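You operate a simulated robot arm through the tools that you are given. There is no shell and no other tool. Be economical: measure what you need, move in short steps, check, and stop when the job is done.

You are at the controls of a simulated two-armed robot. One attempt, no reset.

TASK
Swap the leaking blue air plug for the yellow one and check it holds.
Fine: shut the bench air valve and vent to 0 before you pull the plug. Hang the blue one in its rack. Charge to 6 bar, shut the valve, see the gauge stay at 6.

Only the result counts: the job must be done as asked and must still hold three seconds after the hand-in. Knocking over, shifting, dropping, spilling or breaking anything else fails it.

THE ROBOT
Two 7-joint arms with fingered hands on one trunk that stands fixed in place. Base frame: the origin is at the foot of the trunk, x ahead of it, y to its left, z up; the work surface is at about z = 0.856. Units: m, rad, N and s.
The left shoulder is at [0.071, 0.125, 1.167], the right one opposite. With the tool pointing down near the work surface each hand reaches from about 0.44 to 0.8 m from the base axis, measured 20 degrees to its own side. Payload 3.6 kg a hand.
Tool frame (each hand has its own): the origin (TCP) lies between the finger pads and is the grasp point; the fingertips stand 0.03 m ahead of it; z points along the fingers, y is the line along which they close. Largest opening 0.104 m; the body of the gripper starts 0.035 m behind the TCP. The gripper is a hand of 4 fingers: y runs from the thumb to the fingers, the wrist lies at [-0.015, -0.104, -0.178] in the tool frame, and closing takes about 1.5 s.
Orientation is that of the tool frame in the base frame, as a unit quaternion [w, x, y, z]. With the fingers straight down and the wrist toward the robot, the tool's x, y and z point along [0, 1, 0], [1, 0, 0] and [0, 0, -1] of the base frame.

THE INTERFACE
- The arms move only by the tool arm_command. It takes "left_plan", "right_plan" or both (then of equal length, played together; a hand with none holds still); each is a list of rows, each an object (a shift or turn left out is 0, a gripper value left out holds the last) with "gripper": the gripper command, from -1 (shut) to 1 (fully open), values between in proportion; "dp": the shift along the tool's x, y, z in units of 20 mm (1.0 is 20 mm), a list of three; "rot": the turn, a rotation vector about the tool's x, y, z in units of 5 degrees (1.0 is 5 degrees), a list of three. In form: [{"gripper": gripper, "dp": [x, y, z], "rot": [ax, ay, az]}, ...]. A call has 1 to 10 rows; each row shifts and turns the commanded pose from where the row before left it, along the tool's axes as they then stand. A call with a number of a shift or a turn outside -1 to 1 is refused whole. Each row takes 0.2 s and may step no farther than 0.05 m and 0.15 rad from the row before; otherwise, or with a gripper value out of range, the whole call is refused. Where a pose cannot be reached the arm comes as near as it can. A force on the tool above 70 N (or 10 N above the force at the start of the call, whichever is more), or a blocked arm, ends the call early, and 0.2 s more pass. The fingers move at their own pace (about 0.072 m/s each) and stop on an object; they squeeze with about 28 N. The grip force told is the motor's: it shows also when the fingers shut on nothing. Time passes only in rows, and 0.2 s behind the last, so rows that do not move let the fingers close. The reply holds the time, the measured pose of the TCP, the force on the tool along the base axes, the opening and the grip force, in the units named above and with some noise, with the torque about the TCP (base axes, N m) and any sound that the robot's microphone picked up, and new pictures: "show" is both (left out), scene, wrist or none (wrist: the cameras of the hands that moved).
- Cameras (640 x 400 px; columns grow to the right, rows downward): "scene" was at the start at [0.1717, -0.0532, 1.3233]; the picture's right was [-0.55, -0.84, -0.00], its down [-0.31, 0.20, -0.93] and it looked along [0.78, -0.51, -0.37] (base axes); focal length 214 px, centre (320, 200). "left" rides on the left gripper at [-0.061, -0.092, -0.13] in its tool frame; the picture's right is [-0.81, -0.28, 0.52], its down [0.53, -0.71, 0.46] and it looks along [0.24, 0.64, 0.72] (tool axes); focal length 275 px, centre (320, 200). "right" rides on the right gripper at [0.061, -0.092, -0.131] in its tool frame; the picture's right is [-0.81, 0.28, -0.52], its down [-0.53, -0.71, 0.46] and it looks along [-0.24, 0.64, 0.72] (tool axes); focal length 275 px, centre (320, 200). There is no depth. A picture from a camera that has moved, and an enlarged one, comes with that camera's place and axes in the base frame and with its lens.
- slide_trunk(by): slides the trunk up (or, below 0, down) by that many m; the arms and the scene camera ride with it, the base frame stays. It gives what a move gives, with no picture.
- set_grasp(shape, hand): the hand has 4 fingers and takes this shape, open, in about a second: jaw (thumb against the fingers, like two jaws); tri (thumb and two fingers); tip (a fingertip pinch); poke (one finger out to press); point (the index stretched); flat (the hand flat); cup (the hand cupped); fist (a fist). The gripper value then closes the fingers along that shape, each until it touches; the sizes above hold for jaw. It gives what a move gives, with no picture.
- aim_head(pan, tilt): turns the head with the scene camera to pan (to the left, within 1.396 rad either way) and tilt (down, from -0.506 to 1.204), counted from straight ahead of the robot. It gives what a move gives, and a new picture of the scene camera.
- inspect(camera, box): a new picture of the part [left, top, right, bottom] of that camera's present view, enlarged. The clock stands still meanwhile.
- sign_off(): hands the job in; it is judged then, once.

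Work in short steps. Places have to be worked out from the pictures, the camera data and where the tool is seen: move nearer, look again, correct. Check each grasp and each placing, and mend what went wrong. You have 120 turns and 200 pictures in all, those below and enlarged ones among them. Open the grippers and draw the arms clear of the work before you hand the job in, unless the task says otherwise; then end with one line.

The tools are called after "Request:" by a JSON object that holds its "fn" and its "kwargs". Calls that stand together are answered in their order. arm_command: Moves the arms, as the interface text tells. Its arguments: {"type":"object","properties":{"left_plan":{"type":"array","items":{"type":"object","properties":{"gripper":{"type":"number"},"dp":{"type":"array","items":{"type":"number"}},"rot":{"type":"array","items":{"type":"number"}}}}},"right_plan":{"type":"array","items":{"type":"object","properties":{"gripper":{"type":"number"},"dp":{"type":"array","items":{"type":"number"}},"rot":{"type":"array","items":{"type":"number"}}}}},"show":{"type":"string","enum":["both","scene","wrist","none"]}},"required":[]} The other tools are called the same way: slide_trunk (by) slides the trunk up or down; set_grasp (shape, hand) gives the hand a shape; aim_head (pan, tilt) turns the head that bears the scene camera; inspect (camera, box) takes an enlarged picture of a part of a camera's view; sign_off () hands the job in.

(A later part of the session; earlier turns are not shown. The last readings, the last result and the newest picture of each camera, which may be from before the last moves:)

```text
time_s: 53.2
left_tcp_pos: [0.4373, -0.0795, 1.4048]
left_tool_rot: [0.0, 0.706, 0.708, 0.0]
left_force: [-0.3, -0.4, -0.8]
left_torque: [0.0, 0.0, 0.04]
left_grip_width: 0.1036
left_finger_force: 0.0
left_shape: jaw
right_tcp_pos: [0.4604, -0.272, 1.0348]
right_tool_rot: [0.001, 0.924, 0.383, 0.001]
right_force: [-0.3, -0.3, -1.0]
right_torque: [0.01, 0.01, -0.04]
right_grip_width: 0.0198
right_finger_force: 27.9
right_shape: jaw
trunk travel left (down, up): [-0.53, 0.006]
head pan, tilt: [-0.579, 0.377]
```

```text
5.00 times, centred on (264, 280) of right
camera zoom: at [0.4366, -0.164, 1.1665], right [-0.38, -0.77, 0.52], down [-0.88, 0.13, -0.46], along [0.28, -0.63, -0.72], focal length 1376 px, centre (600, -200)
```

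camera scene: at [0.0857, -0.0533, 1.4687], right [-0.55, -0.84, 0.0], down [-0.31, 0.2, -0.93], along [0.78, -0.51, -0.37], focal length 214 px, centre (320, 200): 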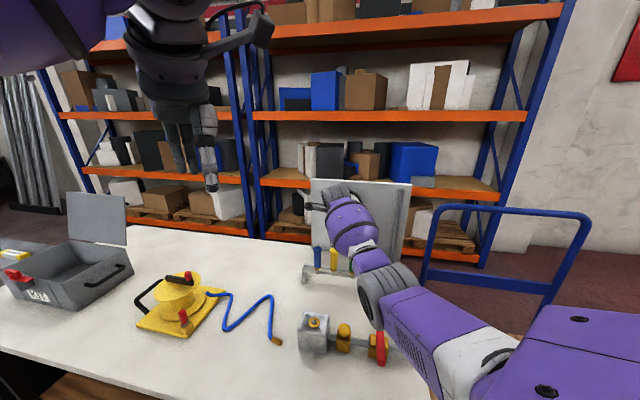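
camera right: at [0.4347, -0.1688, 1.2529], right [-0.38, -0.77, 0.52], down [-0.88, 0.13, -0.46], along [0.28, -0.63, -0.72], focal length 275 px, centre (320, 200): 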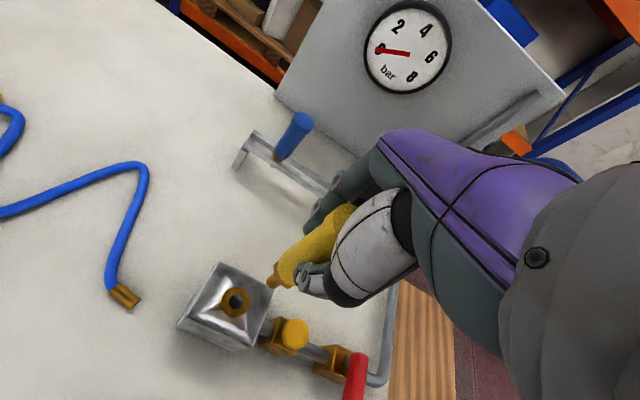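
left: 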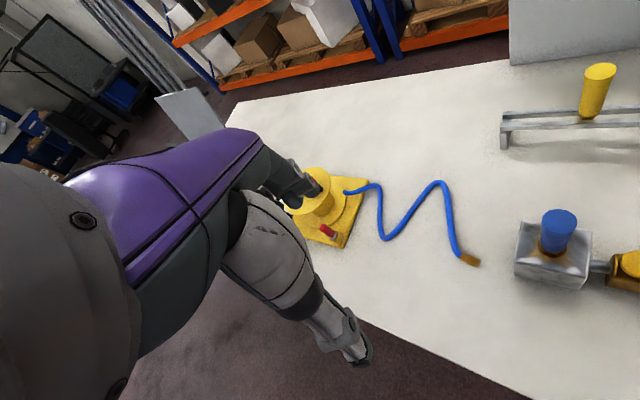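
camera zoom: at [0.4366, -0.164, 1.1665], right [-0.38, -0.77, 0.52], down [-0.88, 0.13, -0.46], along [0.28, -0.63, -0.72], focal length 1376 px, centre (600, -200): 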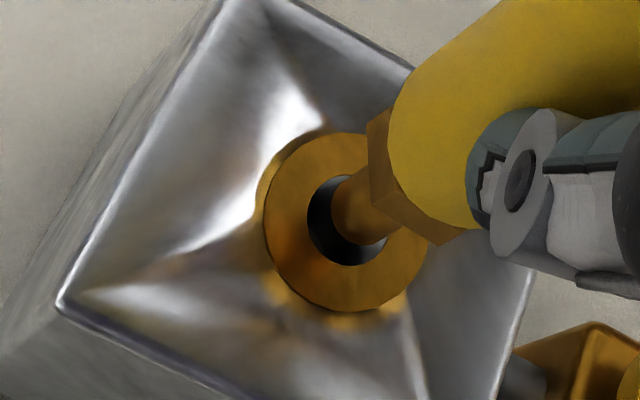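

The nib is over the hole and centred to about a millimetre. I lower slowly into the socket.

Request:
{"fn": "arm_command", "kwargs": {"right_plan": [{"dp": [-0.05, 0, 0.2]}, {"dp": [0, 0, 0.3]}, {"dp": [0, 0, 0.3]}, {"dp": [0, 0, 0.3]}, {"dp": [0, 0, 0.2]}, {"dp": [0, 0, 0.2]}], "show": "none"}}

Request:
{"fn": "inspect", "kwargs": {"camera": "right", "box": [200, 240, 328, 320]}}

```text
time_s: 54.6
left_tcp_pos: [0.4333, -0.0783, 1.4081]
left_tool_rot: [0.002, 0.706, 0.708, 0.001]
left_force: [-0.2, 0.5, -0.7]
left_torque: [-0.01, -0.01, -0.03]
left_grip_width: 0.1037
left_finger_force: 0.0
left_shape: jaw
right_tcp_pos: [0.4605, -0.2735, 1.0145]
right_tool_rot: [0.009, 0.924, 0.382, 0.012]
right_force: [3.8, -9.1, 52.2]
right_torque: [-0.49, -0.25, -0.06]
right_grip_width: 0.0276
right_finger_force: 28.2
right_shape: jaw
trunk travel left (down, up): [-0.53, 0.006]
head pan, tilt: [-0.579, 0.377]
```

```text
5.00 times, centred on (264, 280) of right
camera zoom: at [0.4341, -0.1646, 1.1452], right [-0.39, -0.76, 0.51], down [-0.87, 0.13, -0.48], along [0.3, -0.63, -0.71], focal length 1376 px, centre (600, -200)
```

zoom: 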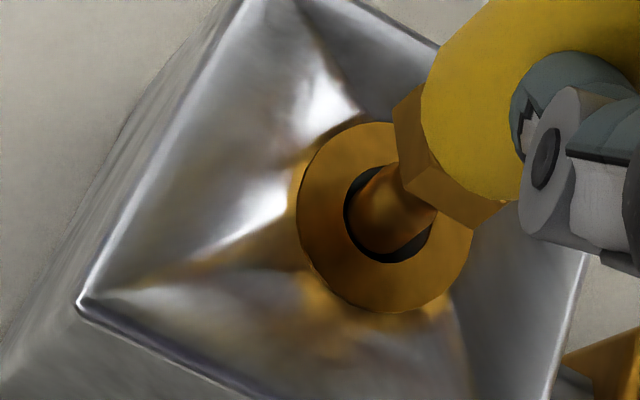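

Force rose to 52 N with a sideways part, so the nib is catching. I back off a few millimetres and look.

Request:
{"fn": "arm_command", "kwargs": {"right_plan": [{"dp": [0, 0, -0.3]}, {"dp": [0, 0, -0.3]}, {"dp": [0, 0, 0]}], "show": "wrist"}}

Request:
{"fn": "inspect", "kwargs": {"camera": "right", "box": [200, 180, 392, 320]}}

```text
time_s: 55.4
left_tcp_pos: [0.4356, -0.0798, 1.405]
left_tool_rot: [0.0, 0.707, 0.707, 0.001]
left_force: [0.0, 0.9, -0.5]
left_torque: [-0.01, 0.02, 0.0]
left_grip_width: 0.1038
left_finger_force: 0.1
left_shape: jaw
right_tcp_pos: [0.4571, -0.2719, 1.0177]
right_tool_rot: [-0.001, 0.923, 0.384, 0.001]
right_force: [2.1, -4.6, 22.4]
right_torque: [-0.27, -0.26, 0.0]
right_grip_width: 0.0243
right_finger_force: 28.0
right_shape: jaw
trunk travel left (down, up): [-0.53, 0.006]
head pan, tilt: [-0.579, 0.377]
camera right: at [0.4342, -0.1637, 1.1497], right [-0.38, -0.77, 0.52], down [-0.88, 0.13, -0.46], along [0.29, -0.63, -0.72], focal length 275 px, centre (320, 200)
```

right: 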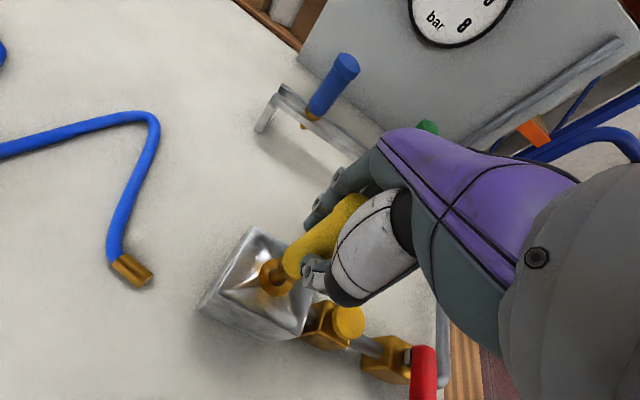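

```text
2.86 times, centred on (296, 250) of right
camera zoom: at [0.4342, -0.1637, 1.1497], right [-0.38, -0.77, 0.52], down [-0.88, 0.13, -0.46], along [0.29, -0.63, -0.72], focal length 786 px, centre (389, 57)
```

zoom: 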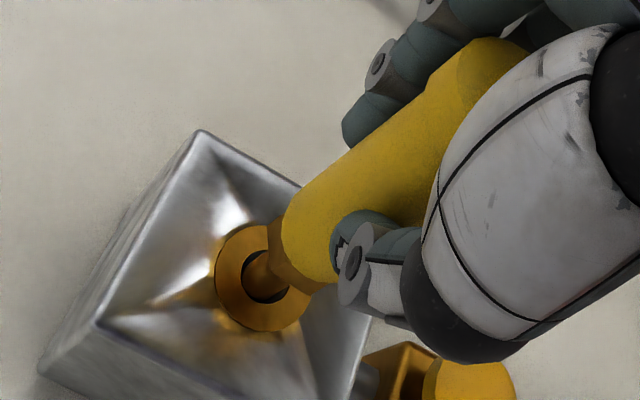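

Still 22 N, so I raise a bit more to free the nib and reassess the plug's tilt.

Request:
{"fn": "arm_command", "kwargs": {"right_plan": [{"dp": [0, 0, -0.3]}, {"dp": [0, 0, -0.3]}, {"dp": [0, 0, 0]}], "show": "none"}}

Request:
{"fn": "inspect", "kwargs": {"camera": "right", "box": [200, 240, 328, 320]}}

Request:
{"fn": "inspect", "kwargs": {"camera": "right", "box": [200, 160, 424, 300]}}

```text
time_s: 56.2
left_tcp_pos: [0.4379, -0.0783, 1.4044]
left_tool_rot: [0.0, 0.707, 0.708, 0.0]
left_force: [-0.4, -0.2, 0.1]
left_torque: [0.0, -0.02, 0.02]
left_grip_width: 0.1037
left_finger_force: 0.0
left_shape: jaw
right_tcp_pos: [0.4588, -0.272, 1.0266]
right_tool_rot: [-0.001, 0.923, 0.384, -0.001]
right_force: [-0.7, 0.3, 0.5]
right_torque: [0.01, 0.01, 0.01]
right_grip_width: 0.0212
right_finger_force: 27.6
right_shape: jaw
trunk travel left (down, up): [-0.53, 0.006]
head pan, tilt: [-0.579, 0.377]
```

```text
5.00 times, centred on (264, 280) of right
camera zoom: at [0.4353, -0.1639, 1.1583], right [-0.38, -0.77, 0.52], down [-0.88, 0.13, -0.45], along [0.28, -0.63, -0.73], focal length 1376 px, centre (600, -200)
```

zoom: 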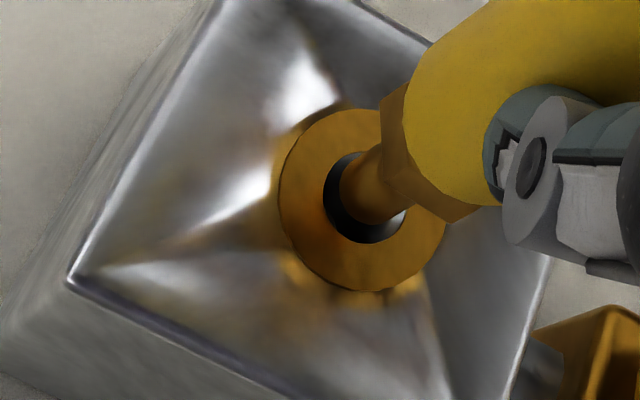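

```text
2.86 times, centred on (312, 230) of right
camera zoom: at [0.4353, -0.1639, 1.1583], right [-0.38, -0.77, 0.52], down [-0.88, 0.13, -0.45], along [0.28, -0.63, -0.73], focal length 786 px, centre (343, 114)
```

zoom: 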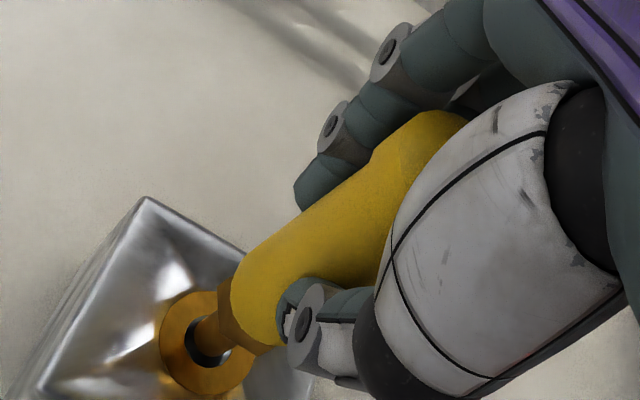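

Forces are zero and the nib is centred at the mouth. The catch pushed toward (+x, -y), so I shift 1.5 mm that way and retry gently.

Request:
{"fn": "arm_command", "kwargs": {"right_plan": [{"dp": [-0.03, 0.08, 0]}, {"dp": [0, 0, 0.2]}, {"dp": [0, 0, 0.2]}, {"dp": [0, 0, 0.15]}, {"dp": [0, 0, 0]}], "show": "none"}}

Request:
{"fn": "inspect", "kwargs": {"camera": "right", "box": [200, 240, 328, 320]}}

```text
time_s: 57.4
left_tcp_pos: [0.4365, -0.0787, 1.4054]
left_tool_rot: [0.0, 0.706, 0.708, 0.001]
left_force: [-0.9, -0.5, 0.6]
left_torque: [-0.01, 0.04, 0.01]
left_grip_width: 0.1037
left_finger_force: 0.1
left_shape: jaw
right_tcp_pos: [0.4592, -0.2728, 1.0198]
right_tool_rot: [0.003, 0.924, 0.383, 0.004]
right_force: [-0.1, -1.0, 14.5]
right_torque: [-0.11, -0.05, -0.01]
right_grip_width: 0.0215
right_finger_force: 28.1
right_shape: jaw
trunk travel left (down, up): [-0.53, 0.006]
head pan, tilt: [-0.579, 0.377]
```

```text
5.00 times, centred on (264, 280) of right
camera zoom: at [0.4356, -0.1653, 1.151], right [-0.38, -0.77, 0.52], down [-0.88, 0.13, -0.46], along [0.29, -0.63, -0.72], focal length 1376 px, centre (600, -200)
```

zoom: 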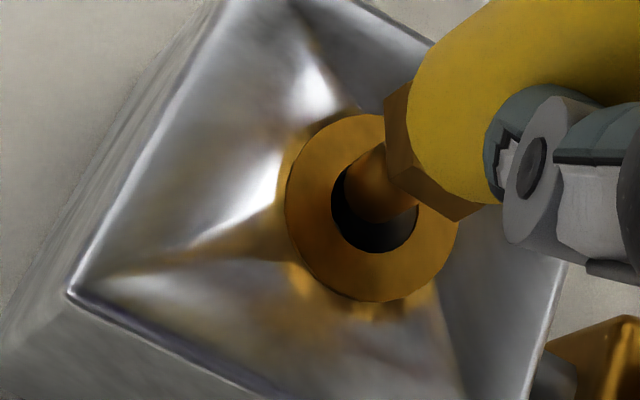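

The nib now touches the far rim, so that shift was the wrong way. I lift slightly, shift back past the earlier position and try again.

Request:
{"fn": "arm_command", "kwargs": {"right_plan": [{"dp": [0, 0, -0.4]}, {"dp": [0.02, -0.12, 0]}, {"dp": [0, 0, 0]}], "show": "none"}}

Request:
{"fn": "inspect", "kwargs": {"camera": "right", "box": [232, 250, 312, 300]}}

```text
time_s: 58.2
left_tcp_pos: [0.438, -0.08, 1.4058]
left_tool_rot: [0.001, 0.706, 0.708, 0.0]
left_force: [-0.2, 0.4, 0.2]
left_torque: [0.0, 0.02, -0.02]
left_grip_width: 0.1038
left_finger_force: 0.0
left_shape: jaw
right_tcp_pos: [0.4596, -0.273, 1.0262]
right_tool_rot: [0.0, 0.924, 0.382, 0.0]
right_force: [0.2, -0.2, -1.5]
right_torque: [0.03, 0.0, -0.01]
right_grip_width: 0.0213
right_finger_force: 28.0
right_shape: jaw
trunk travel left (down, up): [-0.53, 0.006]
head pan, tilt: [-0.579, 0.377]
```

```text
8.00 times, centred on (272, 275) of right
camera zoom: at [0.4362, -0.1651, 1.1572], right [-0.38, -0.77, 0.52], down [-0.88, 0.13, -0.46], along [0.28, -0.63, -0.73], focal length 2202 px, centre (704, -400)
```

zoom: 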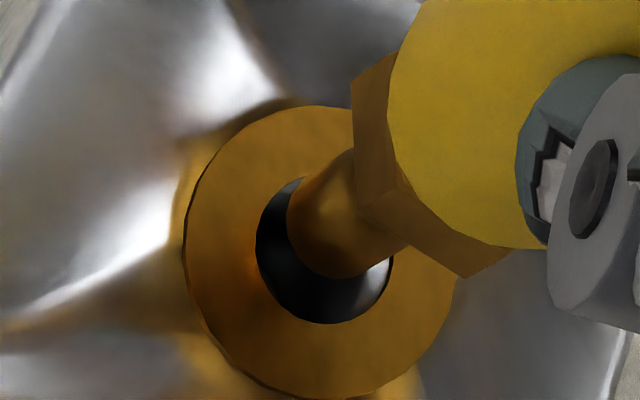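

The nib needs about 1.8 mm more toward the robot to be centred. I correct it and check again.

Request:
{"fn": "arm_command", "kwargs": {"right_plan": [{"dp": [0, -0.1, 0]}, {"dp": [0, 0, 0.1]}, {"dp": [0, 0, 0.1]}, {"dp": [0, 0, 0]}], "show": "none"}}

Request:
{"fn": "inspect", "kwargs": {"camera": "right", "box": [232, 250, 312, 300]}}

```text
time_s: 59.2
left_tcp_pos: [0.4374, -0.0784, 1.4062]
left_tool_rot: [0.0, 0.707, 0.708, 0.0]
left_force: [0.3, -0.4, -0.4]
left_torque: [0.0, -0.02, -0.01]
left_grip_width: 0.1037
left_finger_force: 0.0
left_shape: jaw
right_tcp_pos: [0.4572, -0.2703, 1.0216]
right_tool_rot: [0.0, 0.924, 0.383, 0.001]
right_force: [-0.4, 0.2, -0.7]
right_torque: [-0.01, 0.0, -0.04]
right_grip_width: 0.0219
right_finger_force: 27.8
right_shape: jaw
trunk travel left (down, up): [-0.53, 0.006]
head pan, tilt: [-0.579, 0.377]
```

```text
8.00 times, centred on (272, 275) of right
camera zoom: at [0.4339, -0.1635, 1.1532], right [-0.38, -0.77, 0.52], down [-0.88, 0.13, -0.46], along [0.28, -0.63, -0.72], focal length 2202 px, centre (704, -400)
```

zoom: 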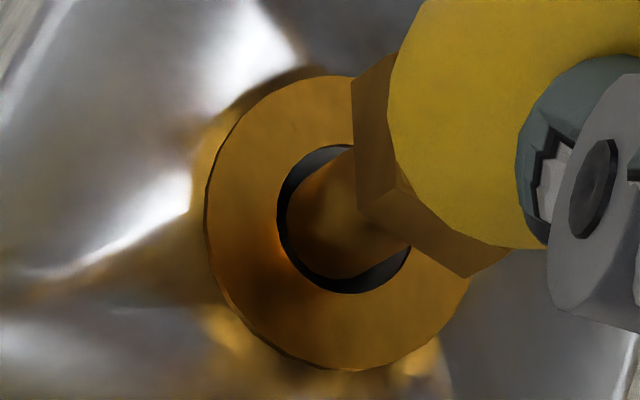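

The nib is now concentric with the hole and unloaded. I lower in small steps.

Request:
{"fn": "arm_command", "kwargs": {"right_plan": [{"dp": [0, 0, 0.15]}, {"dp": [0, 0, 0.15]}, {"dp": [0, 0, 0.15]}, {"dp": [0, 0, 0]}], "show": "none"}}

Request:
{"fn": "inspect", "kwargs": {"camera": "right", "box": [232, 250, 312, 300]}}

```text
time_s: 60.2
left_tcp_pos: [0.4336, -0.0778, 1.4067]
left_tool_rot: [0.002, 0.706, 0.708, 0.0]
left_force: [-0.1, -0.7, 0.0]
left_torque: [-0.03, -0.03, 0.01]
left_grip_width: 0.1038
left_finger_force: 0.0
left_shape: jaw
right_tcp_pos: [0.4576, -0.2719, 1.0178]
right_tool_rot: [0.004, 0.924, 0.383, 0.006]
right_force: [0.6, -4.1, 32.6]
right_torque: [-0.21, -0.07, -0.04]
right_grip_width: 0.0229
right_finger_force: 28.1
right_shape: jaw
trunk travel left (down, up): [-0.53, 0.006]
head pan, tilt: [-0.579, 0.377]
```

```text
8.00 times, centred on (272, 275) of right
camera zoom: at [0.4323, -0.1634, 1.1488], right [-0.39, -0.77, 0.52], down [-0.88, 0.13, -0.47], along [0.29, -0.63, -0.72], focal length 2202 px, centre (704, -400)
```

zoom: 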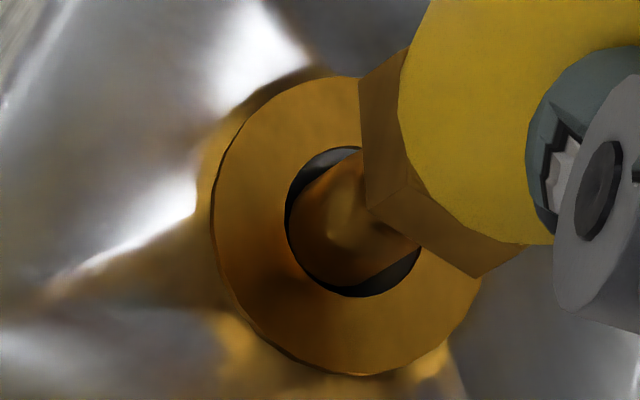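

I re-derived the nib length: the tip is only 85 mm below the TCP, so the nib has been resting on the ring rim. The true centre is about 4 mm toward +y and 2.6 mm toward -x in the tool frame, which is exactly the blue's seated TCP. I lift, shift and check.

Request:
{"fn": "arm_command", "kwargs": {"right_plan": [{"dp": [0, 0, -0.4]}, {"dp": [-0.13, 0.2, 0]}, {"dp": [0, 0, 0]}], "show": "none"}}

Request:
{"fn": "inspect", "kwargs": {"camera": "right", "box": [232, 250, 312, 300]}}

```text
time_s: 61.0
left_tcp_pos: [0.4378, -0.0794, 1.4036]
left_tool_rot: [0.0, 0.706, 0.708, -0.001]
left_force: [-0.4, -0.6, -0.9]
left_torque: [0.0, -0.02, -0.01]
left_grip_width: 0.1039
left_finger_force: 0.1
left_shape: jaw
right_tcp_pos: [0.4567, -0.2756, 1.0186]
right_tool_rot: [-0.001, 0.923, 0.384, 0.0]
right_force: [0.4, 0.2, 7.7]
right_torque: [0.08, 0.0, -0.01]
right_grip_width: 0.022
right_finger_force: 27.5
right_shape: jaw
trunk travel left (down, up): [-0.53, 0.006]
head pan, tilt: [-0.579, 0.377]
```

```text
8.00 times, centred on (272, 275) of right
camera zoom: at [0.4339, -0.1681, 1.1508], right [-0.38, -0.77, 0.52], down [-0.88, 0.13, -0.45], along [0.28, -0.63, -0.73], focal length 2202 px, centre (704, -400)
```

zoom: 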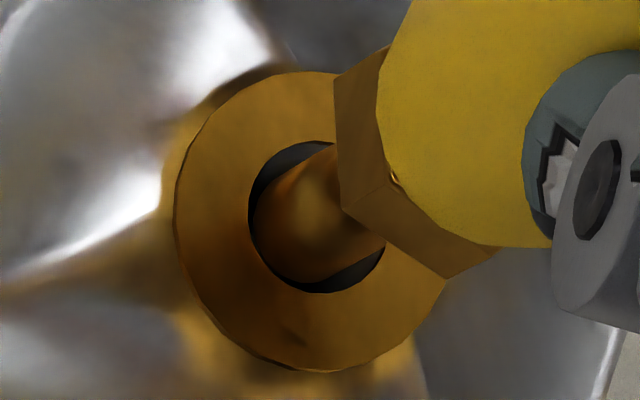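

The nib now sits inside the hole with almost no side force. I try lowering from here.

Request:
{"fn": "arm_command", "kwargs": {"right_plan": [{"dp": [0, 0, 0.15]}, {"dp": [0, 0, 0.15]}, {"dp": [0, 0, 0.15]}, {"dp": [0, 0, 0.15]}, {"dp": [0, 0, 0]}], "show": "wrist"}}

Request:
{"fn": "inspect", "kwargs": {"camera": "right", "box": [232, 250, 312, 300]}}

```text
time_s: 62.2
left_tcp_pos: [0.4354, -0.0781, 1.4058]
left_tool_rot: [0.002, 0.706, 0.708, 0.0]
left_force: [0.6, -1.0, -0.6]
left_torque: [0.01, -0.02, 0.02]
left_grip_width: 0.1037
left_finger_force: 0.0
left_shape: jaw
right_tcp_pos: [0.4576, -0.2766, 1.0149]
right_tool_rot: [0.005, 0.924, 0.381, 0.007]
right_force: [2.7, -8.8, 41.1]
right_torque: [-0.39, -0.25, -0.08]
right_grip_width: 0.025
right_finger_force: 27.7
right_shape: jaw
trunk travel left (down, up): [-0.53, 0.006]
head pan, tilt: [-0.579, 0.377]
camera right: at [0.4333, -0.1685, 1.1458], right [-0.39, -0.76, 0.51], down [-0.87, 0.13, -0.47], along [0.29, -0.63, -0.72], focal length 275 px, centre (320, 200)
```

right: 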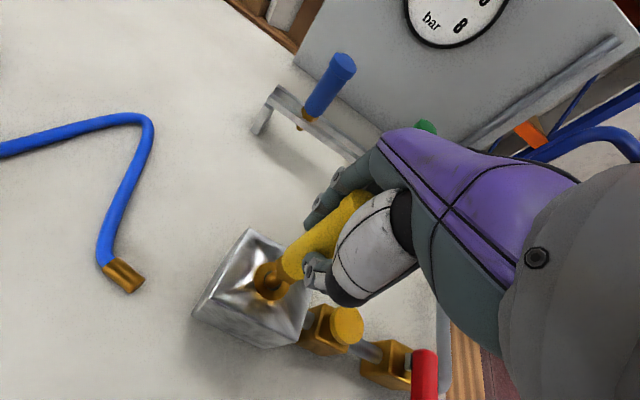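

```text
8.00 times, centred on (272, 275) of right
camera zoom: at [0.4333, -0.1685, 1.1458], right [-0.39, -0.76, 0.51], down [-0.87, 0.13, -0.47], along [0.29, -0.63, -0.72], focal length 2202 px, centre (704, -400)
```

zoom: 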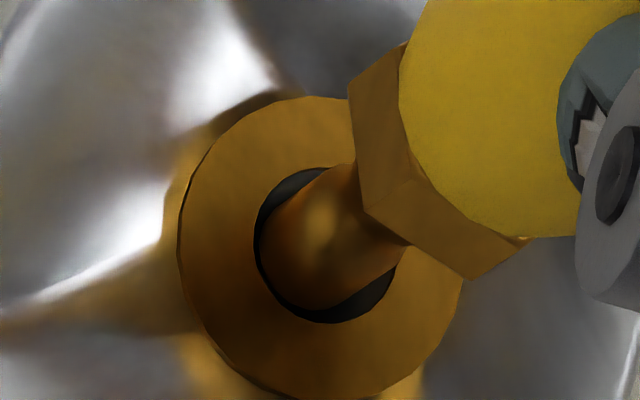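

The nib is still dragging on the near rim because I shifted while in contact. This time I lift clear until the force is zero before shifting.

Request:
{"fn": "arm_command", "kwargs": {"right_plan": [{"dp": [0, 0, -0.5]}, {"dp": [0, 0, -0.5]}, {"dp": [0, 0, -0.2]}, {"dp": [0, 0, 0]}], "show": "none"}}

Request:
{"fn": "inspect", "kwargs": {"camera": "right", "box": [200, 180, 392, 300]}}

Request:
{"fn": "inspect", "kwargs": {"camera": "right", "box": [232, 250, 312, 300]}}

```text
time_s: 63.2
left_tcp_pos: [0.4379, -0.0786, 1.4037]
left_tool_rot: [-0.001, 0.707, 0.707, -0.001]
left_force: [0.2, -0.5, -0.9]
left_torque: [0.03, 0.01, 0.0]
left_grip_width: 0.1038
left_finger_force: 0.0
left_shape: jaw
right_tcp_pos: [0.4591, -0.2729, 1.0327]
right_tool_rot: [-0.001, 0.924, 0.383, 0.0]
right_force: [1.3, -0.2, -0.9]
right_torque: [-0.02, -0.02, 0.01]
right_grip_width: 0.0214
right_finger_force: 27.6
right_shape: jaw
trunk travel left (down, up): [-0.53, 0.006]
head pan, tilt: [-0.579, 0.377]
```

```text
3.33 times, centred on (296, 240) of right
camera zoom: at [0.4357, -0.1662, 1.1644], right [-0.38, -0.77, 0.52], down [-0.88, 0.13, -0.45], along [0.28, -0.63, -0.73], focal length 918 px, centre (400, 67)
```

zoom: 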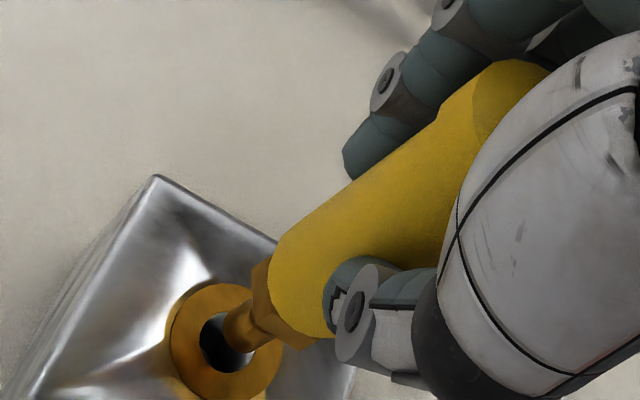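

```text
8.00 times, centred on (272, 275) of right
camera zoom: at [0.4357, -0.1662, 1.1644], right [-0.38, -0.77, 0.52], down [-0.88, 0.13, -0.45], along [0.28, -0.63, -0.73], focal length 2202 px, centre (704, -400)
```

zoom: 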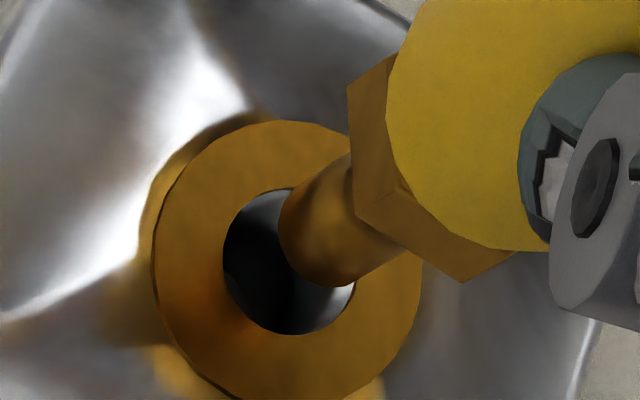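

Height ambiguity along my view line is the problem. I check whether the left camera offers a second angle on the socket.

Request:
{"fn": "inspect", "kwargs": {"camera": "left", "box": [320, 60, 640, 260]}}

```text
2.00 times, centred on (480, 160) of left
camera zoom: at [0.3469, -0.1413, 1.5349], right [-0.27, -0.81, -0.52], down [-0.71, 0.53, -0.45], along [0.64, 0.24, -0.73], focal length 551 px, centre (0, 280)
```

zoom: 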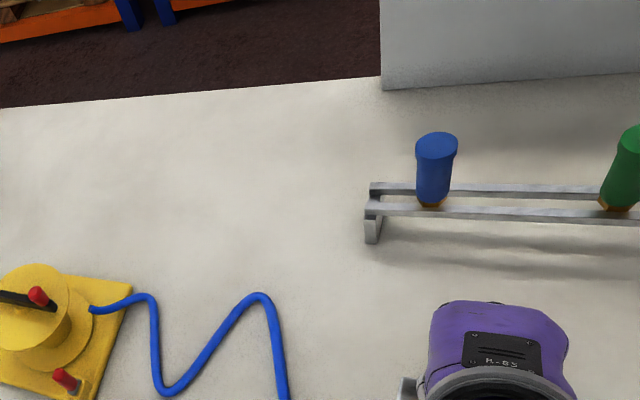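

The right forearm blocks that view. I will bring the left hand's camera to the left side of the block, staying clear of the right hand, for a crossing angle.

Request:
{"fn": "arm_command", "kwargs": {"left_plan": [{"dp": [0.95, 0.6, 0]}, {"dp": [0.95, 0.6, 0]}, {"rot": [0, 0, 1]}, {"rot": [0, 0, 1]}, {"rot": [0, 0, 1]}, {"rot": [0, 0, 1]}, {"rot": [0, 0, 1]}, {"rot": [0, 0, 1]}, {"rot": [0, 0, 1]}, {"rot": [0, 0, 1]}], "show": "none"}}

Request:
{"fn": "arm_command", "kwargs": {"left_plan": [{"rot": [0, 0, 1]}, {"rot": [0, 0, 1]}, {"rot": [0, 0, 1]}, {"rot": [0, 0, 1]}, {"rot": [0, 0, 1]}, {"rot": [0, 0, 1]}, {"rot": [0, 0, 1]}, {"rot": [0, 0, 1]}, {"rot": [0, 0, 1]}, {"rot": [0, 0, 1]}], "show": "both"}}

```text
time_s: 65.4
left_tcp_pos: [0.4627, -0.0411, 1.4059]
left_tool_rot: [0.0, 0.906, 0.422, 0.001]
left_force: [0.6, -0.5, 0.4]
left_torque: [-0.01, 0.01, -0.04]
left_grip_width: 0.1038
left_finger_force: 0.0
left_shape: jaw
right_tcp_pos: [0.4592, -0.2737, 1.033]
right_tool_rot: [-0.001, 0.924, 0.382, 0.0]
right_force: [0.1, 0.5, -0.5]
right_torque: [0.0, -0.01, -0.02]
right_grip_width: 0.0211
right_finger_force: 27.8
right_shape: jaw
trunk travel left (down, up): [-0.53, 0.006]
head pan, tilt: [-0.579, 0.377]
```

```text
time_s: 67.6
left_tcp_pos: [0.4613, -0.0412, 1.4042]
left_tool_rot: [0.0, 0.953, 0.301, 0.001]
left_force: [0.3, -0.1, 0.3]
left_torque: [0.0, 0.03, 0.02]
left_grip_width: 0.1036
left_finger_force: 0.1
left_shape: jaw
left hand out of reach, approached as far as the arm can: row 4, 5, 6, 7, 8, 9, 10
right_tcp_pos: [0.4594, -0.274, 1.0331]
right_tool_rot: [0.0, 0.924, 0.383, 0.002]
right_force: [0.1, -0.3, -1.3]
right_torque: [-0.01, 0.0, 0.01]
right_grip_width: 0.0211
right_finger_force: 28.4
right_shape: jaw
trunk travel left (down, up): [-0.53, 0.006]
head pan, tilt: [-0.579, 0.377]
camera scene: at [0.0857, -0.0531, 1.4687], right [-0.55, -0.84, 0.0], down [-0.31, 0.2, -0.93], along [0.78, -0.51, -0.37], focal length 214 px, centre (320, 200)
camera left: at [0.3593, -0.0021, 1.5352], right [-0.82, -0.24, -0.52], down [0.03, 0.89, -0.46], along [0.57, -0.39, -0.72], focal length 275 px, centre (320, 200)
```

scene: 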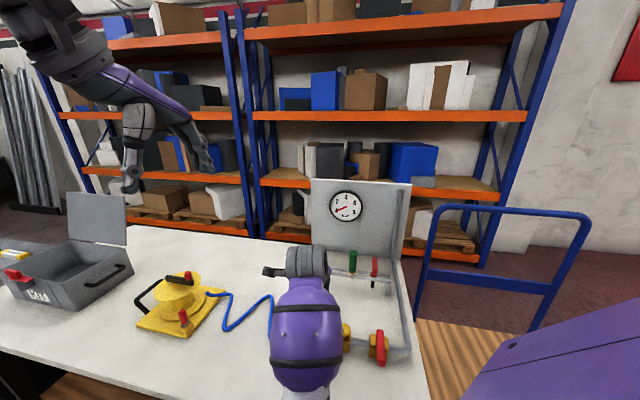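
left: 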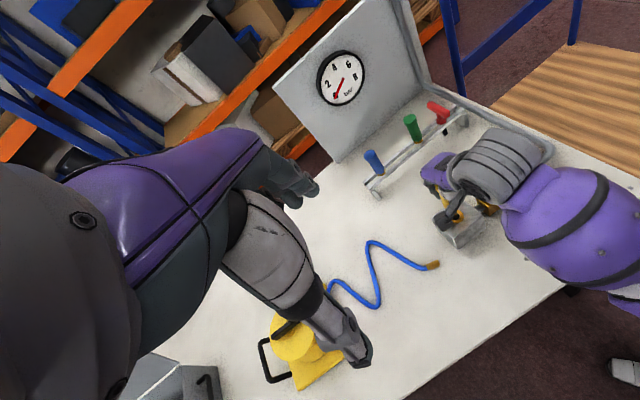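

The left camera now sees the socket region past the right hand. I zoom in there.

Request:
{"fn": "inspect", "kwargs": {"camera": "left", "box": [420, 180, 500, 260]}}

```text
5.00 times, centred on (460, 220) of left
camera zoom: at [0.3593, -0.0021, 1.5352], right [-0.82, -0.24, -0.52], down [0.03, 0.89, -0.46], along [0.57, -0.39, -0.72], focal length 1376 px, centre (-380, 100)
```

zoom: 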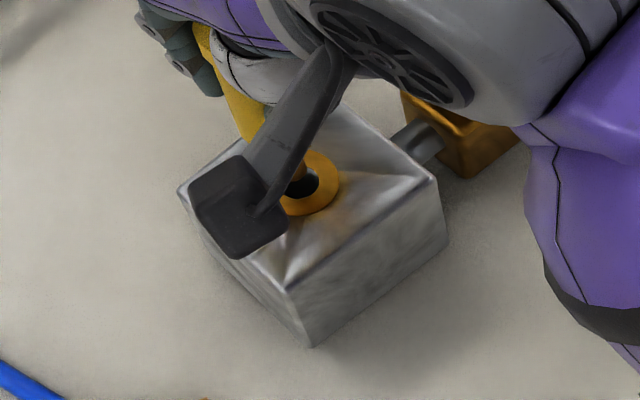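

The right camera's boom just hides the nib. I lower the left hand to look under it.

Request:
{"fn": "arm_command", "kwargs": {"left_plan": [{"dp": [0, -0.5, 1]}, {"dp": [0, -0.5, 1]}, {"dp": [0, -0.5, 1]}, {"dp": [0, 0, 1]}, {"dp": [0, 0, 1]}, {"dp": [0, 0, 1]}, {"dp": [0, 0, 1]}, {"dp": [0, 0, 1]}], "show": "wrist"}}

```text
time_s: 69.4
left_tcp_pos: [0.4436, -0.0168, 1.2441]
left_tool_rot: [-0.001, 0.954, 0.301, 0.0]
left_force: [0.3, -0.5, -0.8]
left_torque: [-0.02, 0.03, -0.03]
left_grip_width: 0.1038
left_finger_force: 0.1
left_shape: jaw
right_tcp_pos: [0.4598, -0.2745, 1.0336]
right_tool_rot: [-0.001, 0.924, 0.382, 0.001]
right_force: [0.1, -1.7, 0.1]
right_torque: [-0.02, -0.01, 0.01]
right_grip_width: 0.0213
right_finger_force: 28.3
right_shape: jaw
trunk travel left (down, up): [-0.53, 0.006]
head pan, tilt: [-0.579, 0.377]
camera left: at [0.3416, 0.0222, 1.3739], right [-0.82, -0.24, -0.52], down [0.03, 0.89, -0.46], along [0.57, -0.39, -0.72], focal length 275 px, centre (320, 200)
```

left: 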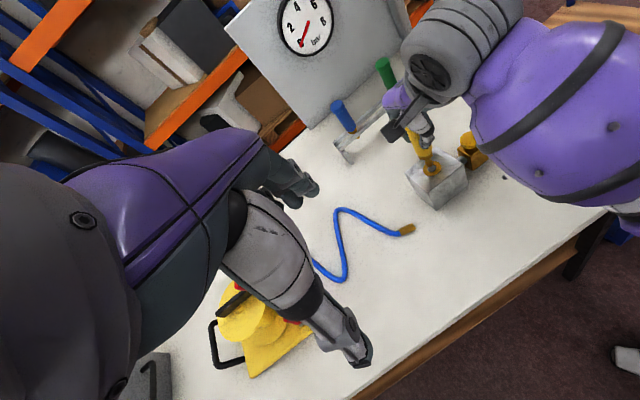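

Request:
{"fn": "inspect", "kwargs": {"camera": "left", "box": [396, 130, 476, 190]}}

```text
6.67 times, centred on (436, 160) of left
camera zoom: at [0.3416, 0.0222, 1.3739], right [-0.82, -0.24, -0.52], down [0.03, 0.89, -0.46], along [0.57, -0.39, -0.72], focal length 1835 px, centre (-453, 467)
```

zoom: 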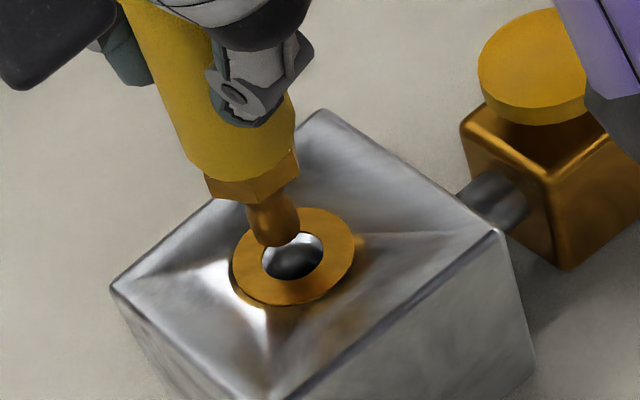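

Now I can see the nib from a second angle: it is well above the ring and off to one side. Combining both views, I need roughly +y 4–6 mm and -x 2–3 mm in the tool frame. I move part of that and look again with both cameras.

Request:
{"fn": "arm_command", "kwargs": {"right_plan": [{"dp": [-0.1, 0.2, 0]}, {"dp": [0, 0, 0.3]}, {"dp": [0, 0, 0]}], "show": "none"}}

Request:
{"fn": "inspect", "kwargs": {"camera": "left", "box": [406, 140, 454, 180]}}

Request:
{"fn": "inspect", "kwargs": {"camera": "right", "box": [232, 250, 312, 300]}}

```text
time_s: 70.2
left_tcp_pos: [0.4439, -0.0157, 1.244]
left_tool_rot: [0.0, 0.954, 0.301, -0.001]
left_force: [1.1, 1.0, 0.2]
left_torque: [-0.01, -0.01, 0.02]
left_grip_width: 0.1036
left_finger_force: 0.2
left_shape: jaw
right_tcp_pos: [0.4608, -0.2793, 1.0275]
right_tool_rot: [-0.001, 0.924, 0.383, 0.001]
right_force: [-0.3, 0.0, -0.5]
right_torque: [0.03, -0.02, 0.01]
right_grip_width: 0.0211
right_finger_force: 28.3
right_shape: jaw
trunk travel left (down, up): [-0.53, 0.006]
head pan, tilt: [-0.579, 0.377]
```

```text
10.00 times, centred on (430, 160) of left
camera zoom: at [0.3415, 0.0221, 1.3742], right [-0.82, -0.24, -0.52], down [0.03, 0.89, -0.46], along [0.57, -0.39, -0.72], focal length 2753 px, centre (-780, 600)
```

zoom: 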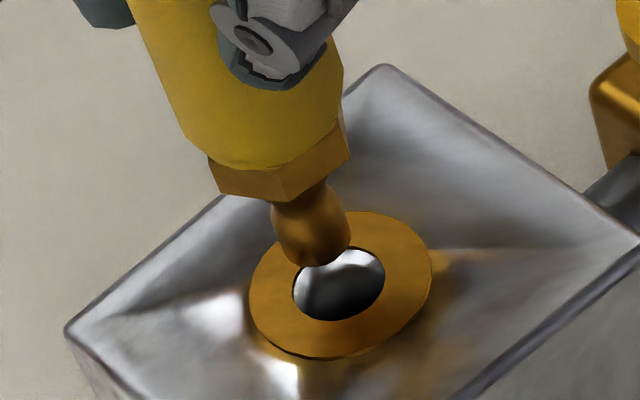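

```text
8.00 times, centred on (272, 275) of right
camera zoom: at [0.4371, -0.171, 1.1595], right [-0.38, -0.77, 0.52], down [-0.88, 0.13, -0.46], along [0.28, -0.63, -0.72], focal length 2202 px, centre (704, -400)
```

zoom: 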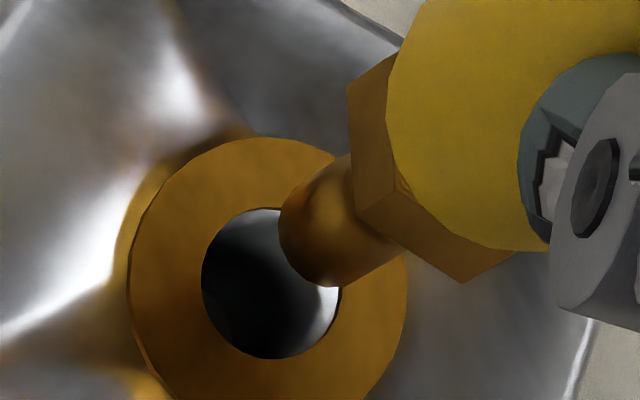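

Both views now agree that the hole lies straight below the nib, within a millimetre. I lower to just entering and re-check.

Request:
{"fn": "arm_command", "kwargs": {"right_plan": [{"dp": [-0.03, 0, 0.3]}, {"dp": [0, 0, 0.3]}, {"dp": [0, 0, 0]}], "show": "none"}}

Request:
{"fn": "inspect", "kwargs": {"camera": "left", "box": [406, 140, 454, 180]}}

Request:
{"fn": "inspect", "kwargs": {"camera": "right", "box": [232, 250, 312, 300]}}

```text
time_s: 71.0
left_tcp_pos: [0.4419, -0.0163, 1.2462]
left_tool_rot: [0.001, 0.953, 0.302, 0.001]
left_force: [0.2, 0.1, -0.6]
left_torque: [-0.02, -0.01, -0.01]
left_grip_width: 0.1037
left_finger_force: 0.0
left_shape: jaw
right_tcp_pos: [0.4614, -0.2801, 1.0196]
right_tool_rot: [0.003, 0.924, 0.383, 0.003]
right_force: [-0.6, 1.8, 18.7]
right_torque: [-0.04, 0.0, -0.02]
right_grip_width: 0.0218
right_finger_force: 28.0
right_shape: jaw
trunk travel left (down, up): [-0.53, 0.006]
head pan, tilt: [-0.579, 0.377]
```

```text
10.00 times, centred on (430, 160) of left
camera zoom: at [0.3399, 0.0229, 1.3753], right [-0.82, -0.24, -0.52], down [0.03, 0.89, -0.46], along [0.57, -0.39, -0.72], focal length 2753 px, centre (-780, 600)
```

zoom: 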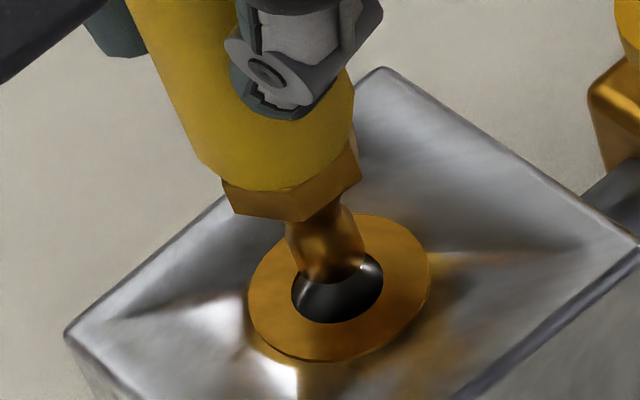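

```text
8.00 times, centred on (272, 275) of right
camera zoom: at [0.4357, -0.1716, 1.1505], right [-0.38, -0.77, 0.52], down [-0.88, 0.13, -0.46], along [0.29, -0.63, -0.72], focal length 2202 px, centre (704, -400)
```

zoom: 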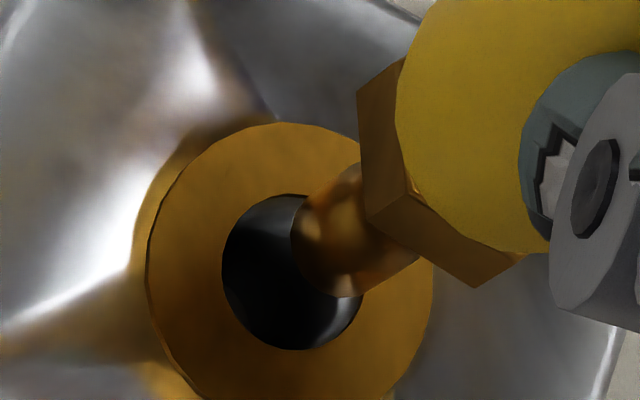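

The nib now touches the far side of the ring, which fixes its true height. Averaging both views, the centre is about 2.8 mm back in y and 1.7 mm in +x. I lift, shift, lower partway and look again.

Request:
{"fn": "arm_command", "kwargs": {"right_plan": [{"dp": [0, 0, -0.4]}, {"dp": [0.09, -0.14, 0]}, {"dp": [0, 0, 0.15]}, {"dp": [0, 0, 0]}], "show": "none"}}

Request:
{"fn": "inspect", "kwargs": {"camera": "left", "box": [406, 140, 454, 180]}}

Request:
{"fn": "inspect", "kwargs": {"camera": "right", "box": [232, 250, 312, 300]}}

```text
time_s: 72.0
left_tcp_pos: [0.445, -0.0168, 1.2436]
left_tool_rot: [0.0, 0.954, 0.3, 0.001]
left_force: [0.6, 0.3, -0.1]
left_torque: [0.04, -0.04, 0.0]
left_grip_width: 0.1037
left_finger_force: 0.0
left_shape: jaw
right_tcp_pos: [0.4587, -0.2765, 1.0204]
right_tool_rot: [0.0, 0.924, 0.383, 0.001]
right_force: [-0.3, -0.8, -0.8]
right_torque: [0.01, -0.04, 0.02]
right_grip_width: 0.0212
right_finger_force: 28.0
right_shape: jaw
trunk travel left (down, up): [-0.53, 0.006]
head pan, tilt: [-0.579, 0.377]
```

```text
10.00 times, centred on (430, 160) of left
camera zoom: at [0.3414, 0.0222, 1.3742], right [-0.82, -0.24, -0.52], down [0.03, 0.89, -0.46], along [0.57, -0.39, -0.72], focal length 2753 px, centre (-780, 600)
```

zoom: 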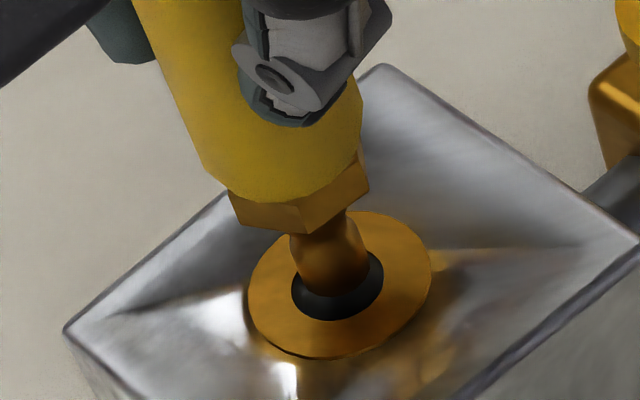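

```text
8.00 times, centred on (272, 275) of right
camera zoom: at [0.4353, -0.1687, 1.1525], right [-0.38, -0.77, 0.52], down [-0.88, 0.13, -0.46], along [0.28, -0.63, -0.72], focal length 2202 px, centre (704, -400)
```

zoom: 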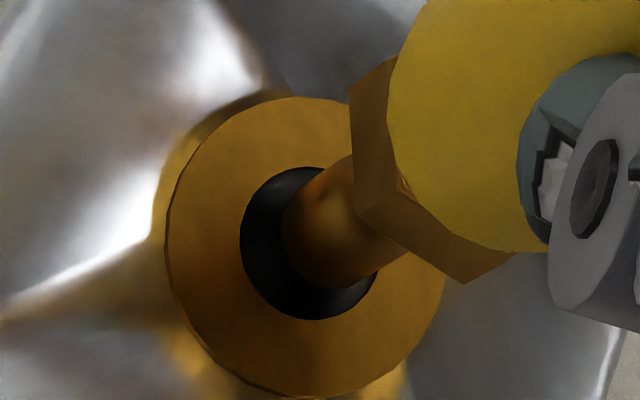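

Both views now look well centred and the force is zero. I lower gently.

Request:
{"fn": "arm_command", "kwargs": {"right_plan": [{"dp": [0, 0.03, 0.15]}, {"dp": [0, 0, 0.15]}, {"dp": [0, 0, 0.15]}, {"dp": [0, 0, 0.15]}, {"dp": [0, 0, 0]}], "show": "none"}}

Request:
{"fn": "inspect", "kwargs": {"camera": "left", "box": [406, 140, 454, 180]}}

Request:
{"fn": "inspect", "kwargs": {"camera": "right", "box": [232, 250, 312, 300]}}

```text
time_s: 73.2
left_tcp_pos: [0.4435, -0.0161, 1.2452]
left_tool_rot: [0.0, 0.954, 0.301, 0.0]
left_force: [0.8, 0.8, -0.1]
left_torque: [-0.02, -0.05, 0.0]
left_grip_width: 0.1038
left_finger_force: 0.1
left_shape: jaw
right_tcp_pos: [0.4602, -0.2783, 1.0086]
right_tool_rot: [-0.001, 0.924, 0.383, 0.001]
right_force: [-0.7, 0.5, 0.4]
right_torque: [0.08, 0.06, -0.01]
right_grip_width: 0.0209
right_finger_force: 28.3
right_shape: jaw
trunk travel left (down, up): [-0.53, 0.006]
head pan, tilt: [-0.579, 0.377]
```

```text
10.00 times, centred on (430, 160) of left
camera zoom: at [0.3413, 0.0223, 1.3743], right [-0.82, -0.24, -0.52], down [0.03, 0.89, -0.46], along [0.57, -0.39, -0.72], focal length 2753 px, centre (-780, 600)
```

zoom: 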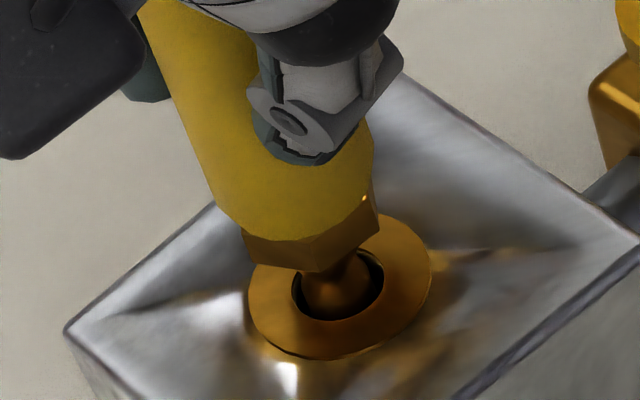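

```text
8.00 times, centred on (272, 275) of right
camera zoom: at [0.4362, -0.17, 1.1398], right [-0.38, -0.77, 0.52], down [-0.88, 0.13, -0.46], along [0.28, -0.63, -0.72], focal length 2202 px, centre (704, -400)
```

zoom: 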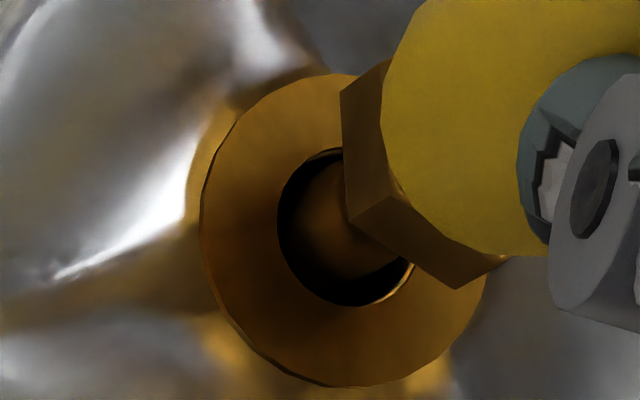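

The nib is in the hole with no force. I continue down until the hex seats.

Request:
{"fn": "arm_command", "kwargs": {"right_plan": [{"dp": [0, 0, 0.15]}, {"dp": [0, 0, 0.15]}, {"dp": [0, 0, 0.15]}, {"dp": [0, 0, 0]}], "show": "none"}}

Request:
{"fn": "inspect", "kwargs": {"camera": "left", "box": [406, 140, 454, 180]}}

```text
time_s: 74.2
left_tcp_pos: [0.4432, -0.0168, 1.2431]
left_tool_rot: [0.0, 0.954, 0.301, 0.0]
left_force: [0.0, 0.1, -0.1]
left_torque: [0.01, -0.02, 0.01]
left_grip_width: 0.1035
left_finger_force: 0.1
left_shape: jaw
right_tcp_pos: [0.4593, -0.2772, 0.9992]
right_tool_rot: [0.001, 0.924, 0.382, 0.001]
right_force: [-0.6, 1.4, -0.5]
right_torque: [0.15, 0.05, -0.01]
right_grip_width: 0.0209
right_finger_force: 27.4
right_shape: jaw
trunk travel left (down, up): [-0.53, 0.006]
head pan, tilt: [-0.579, 0.377]
```

```text
10.00 times, centred on (430, 160) of left
camera zoom: at [0.3413, 0.0224, 1.3743], right [-0.82, -0.24, -0.52], down [0.03, 0.89, -0.46], along [0.57, -0.39, -0.72], focal length 2753 px, centre (-780, 600)
```

zoom: 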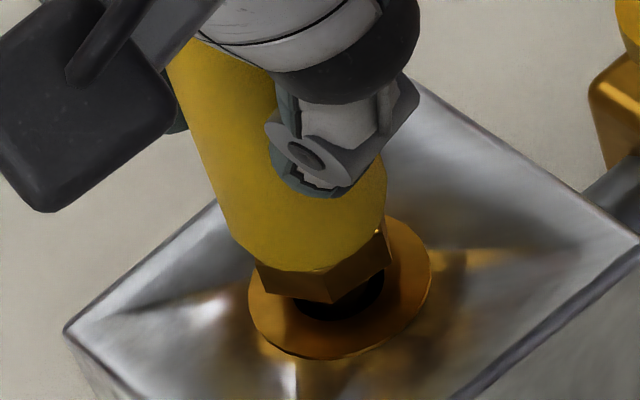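

Going in well. I continue the last millimetres.

Request:
{"fn": "arm_command", "kwargs": {"right_plan": [{"dp": [0, 0, 0.15]}, {"dp": [0, 0, 0.15]}, {"dp": [0, 0, 0.15]}, {"dp": [0, 0, 0]}], "show": "none"}}

Request:
{"fn": "inspect", "kwargs": {"camera": "left", "box": [406, 140, 454, 180]}}

```text
time_s: 75.2
left_tcp_pos: [0.4433, -0.0151, 1.2453]
left_tool_rot: [0.001, 0.953, 0.302, 0.0]
left_force: [1.2, -0.5, -0.1]
left_torque: [-0.03, -0.02, 0.0]
left_grip_width: 0.1038
left_finger_force: 0.1
left_shape: jaw
right_tcp_pos: [0.4611, -0.278, 0.9914]
right_tool_rot: [0.004, 0.924, 0.382, 0.003]
right_force: [-4.2, 6.0, 14.5]
right_torque: [0.2, 0.18, -0.02]
right_grip_width: 0.0209
right_finger_force: 27.7
right_shape: jaw
trunk travel left (down, up): [-0.53, 0.006]
head pan, tilt: [-0.579, 0.377]
```

```text
10.00 times, centred on (430, 160) of left
camera zoom: at [0.3396, 0.0235, 1.3751], right [-0.82, -0.24, -0.52], down [0.03, 0.89, -0.46], along [0.57, -0.39, -0.72], focal length 2753 px, centre (-780, 600)
```

zoom: 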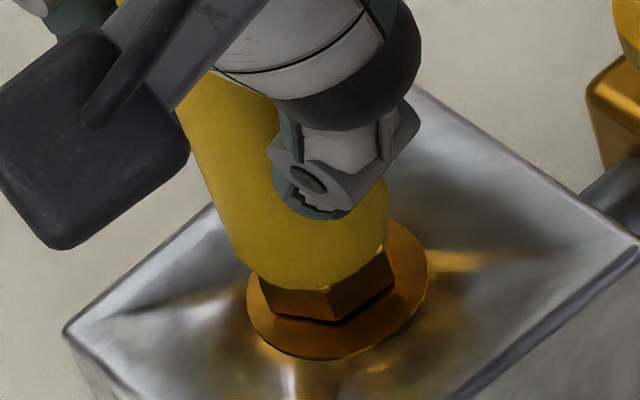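

Nearly seated at 14 N with some side load. I relax it by shifting slightly and press a little more.

Request:
{"fn": "arm_command", "kwargs": {"right_plan": [{"dp": [0, -0.12, 0]}, {"dp": [0, 0, 0.15]}, {"dp": [0, 0, 0.1]}, {"dp": [0, 0, 0]}], "show": "none"}}

Request:
{"fn": "inspect", "kwargs": {"camera": "left", "box": [406, 140, 454, 180]}}

```text
time_s: 76.2
left_tcp_pos: [0.4417, -0.015, 1.2449]
left_tool_rot: [0.001, 0.954, 0.301, 0.0]
left_force: [0.5, -1.0, -0.3]
left_torque: [0.0, 0.0, 0.01]
left_grip_width: 0.1035
left_finger_force: 0.1
left_shape: jaw
right_tcp_pos: [0.4597, -0.2797, 0.9924]
right_tool_rot: [0.009, 0.925, 0.381, 0.006]
right_force: [-4.7, 8.9, 18.5]
right_torque: [0.42, 0.25, 0.01]
right_grip_width: 0.0219
right_finger_force: 27.9
right_shape: jaw
trunk travel left (down, up): [-0.53, 0.006]
head pan, tilt: [-0.579, 0.377]
```

```text
10.00 times, centred on (430, 160) of left
camera zoom: at [0.3393, 0.0242, 1.375], right [-0.82, -0.24, -0.52], down [0.03, 0.89, -0.46], along [0.57, -0.39, -0.72], focal length 2753 px, centre (-780, 600)
```

zoom: 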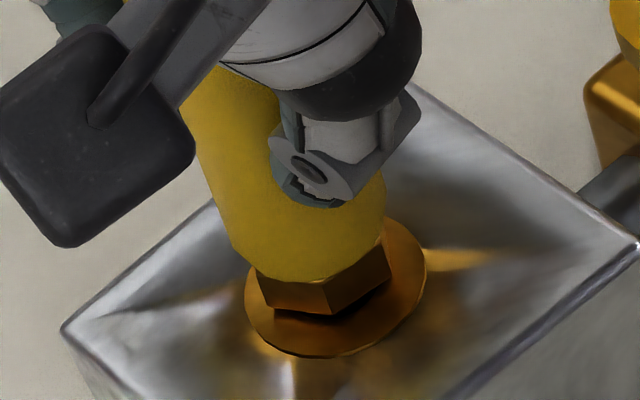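

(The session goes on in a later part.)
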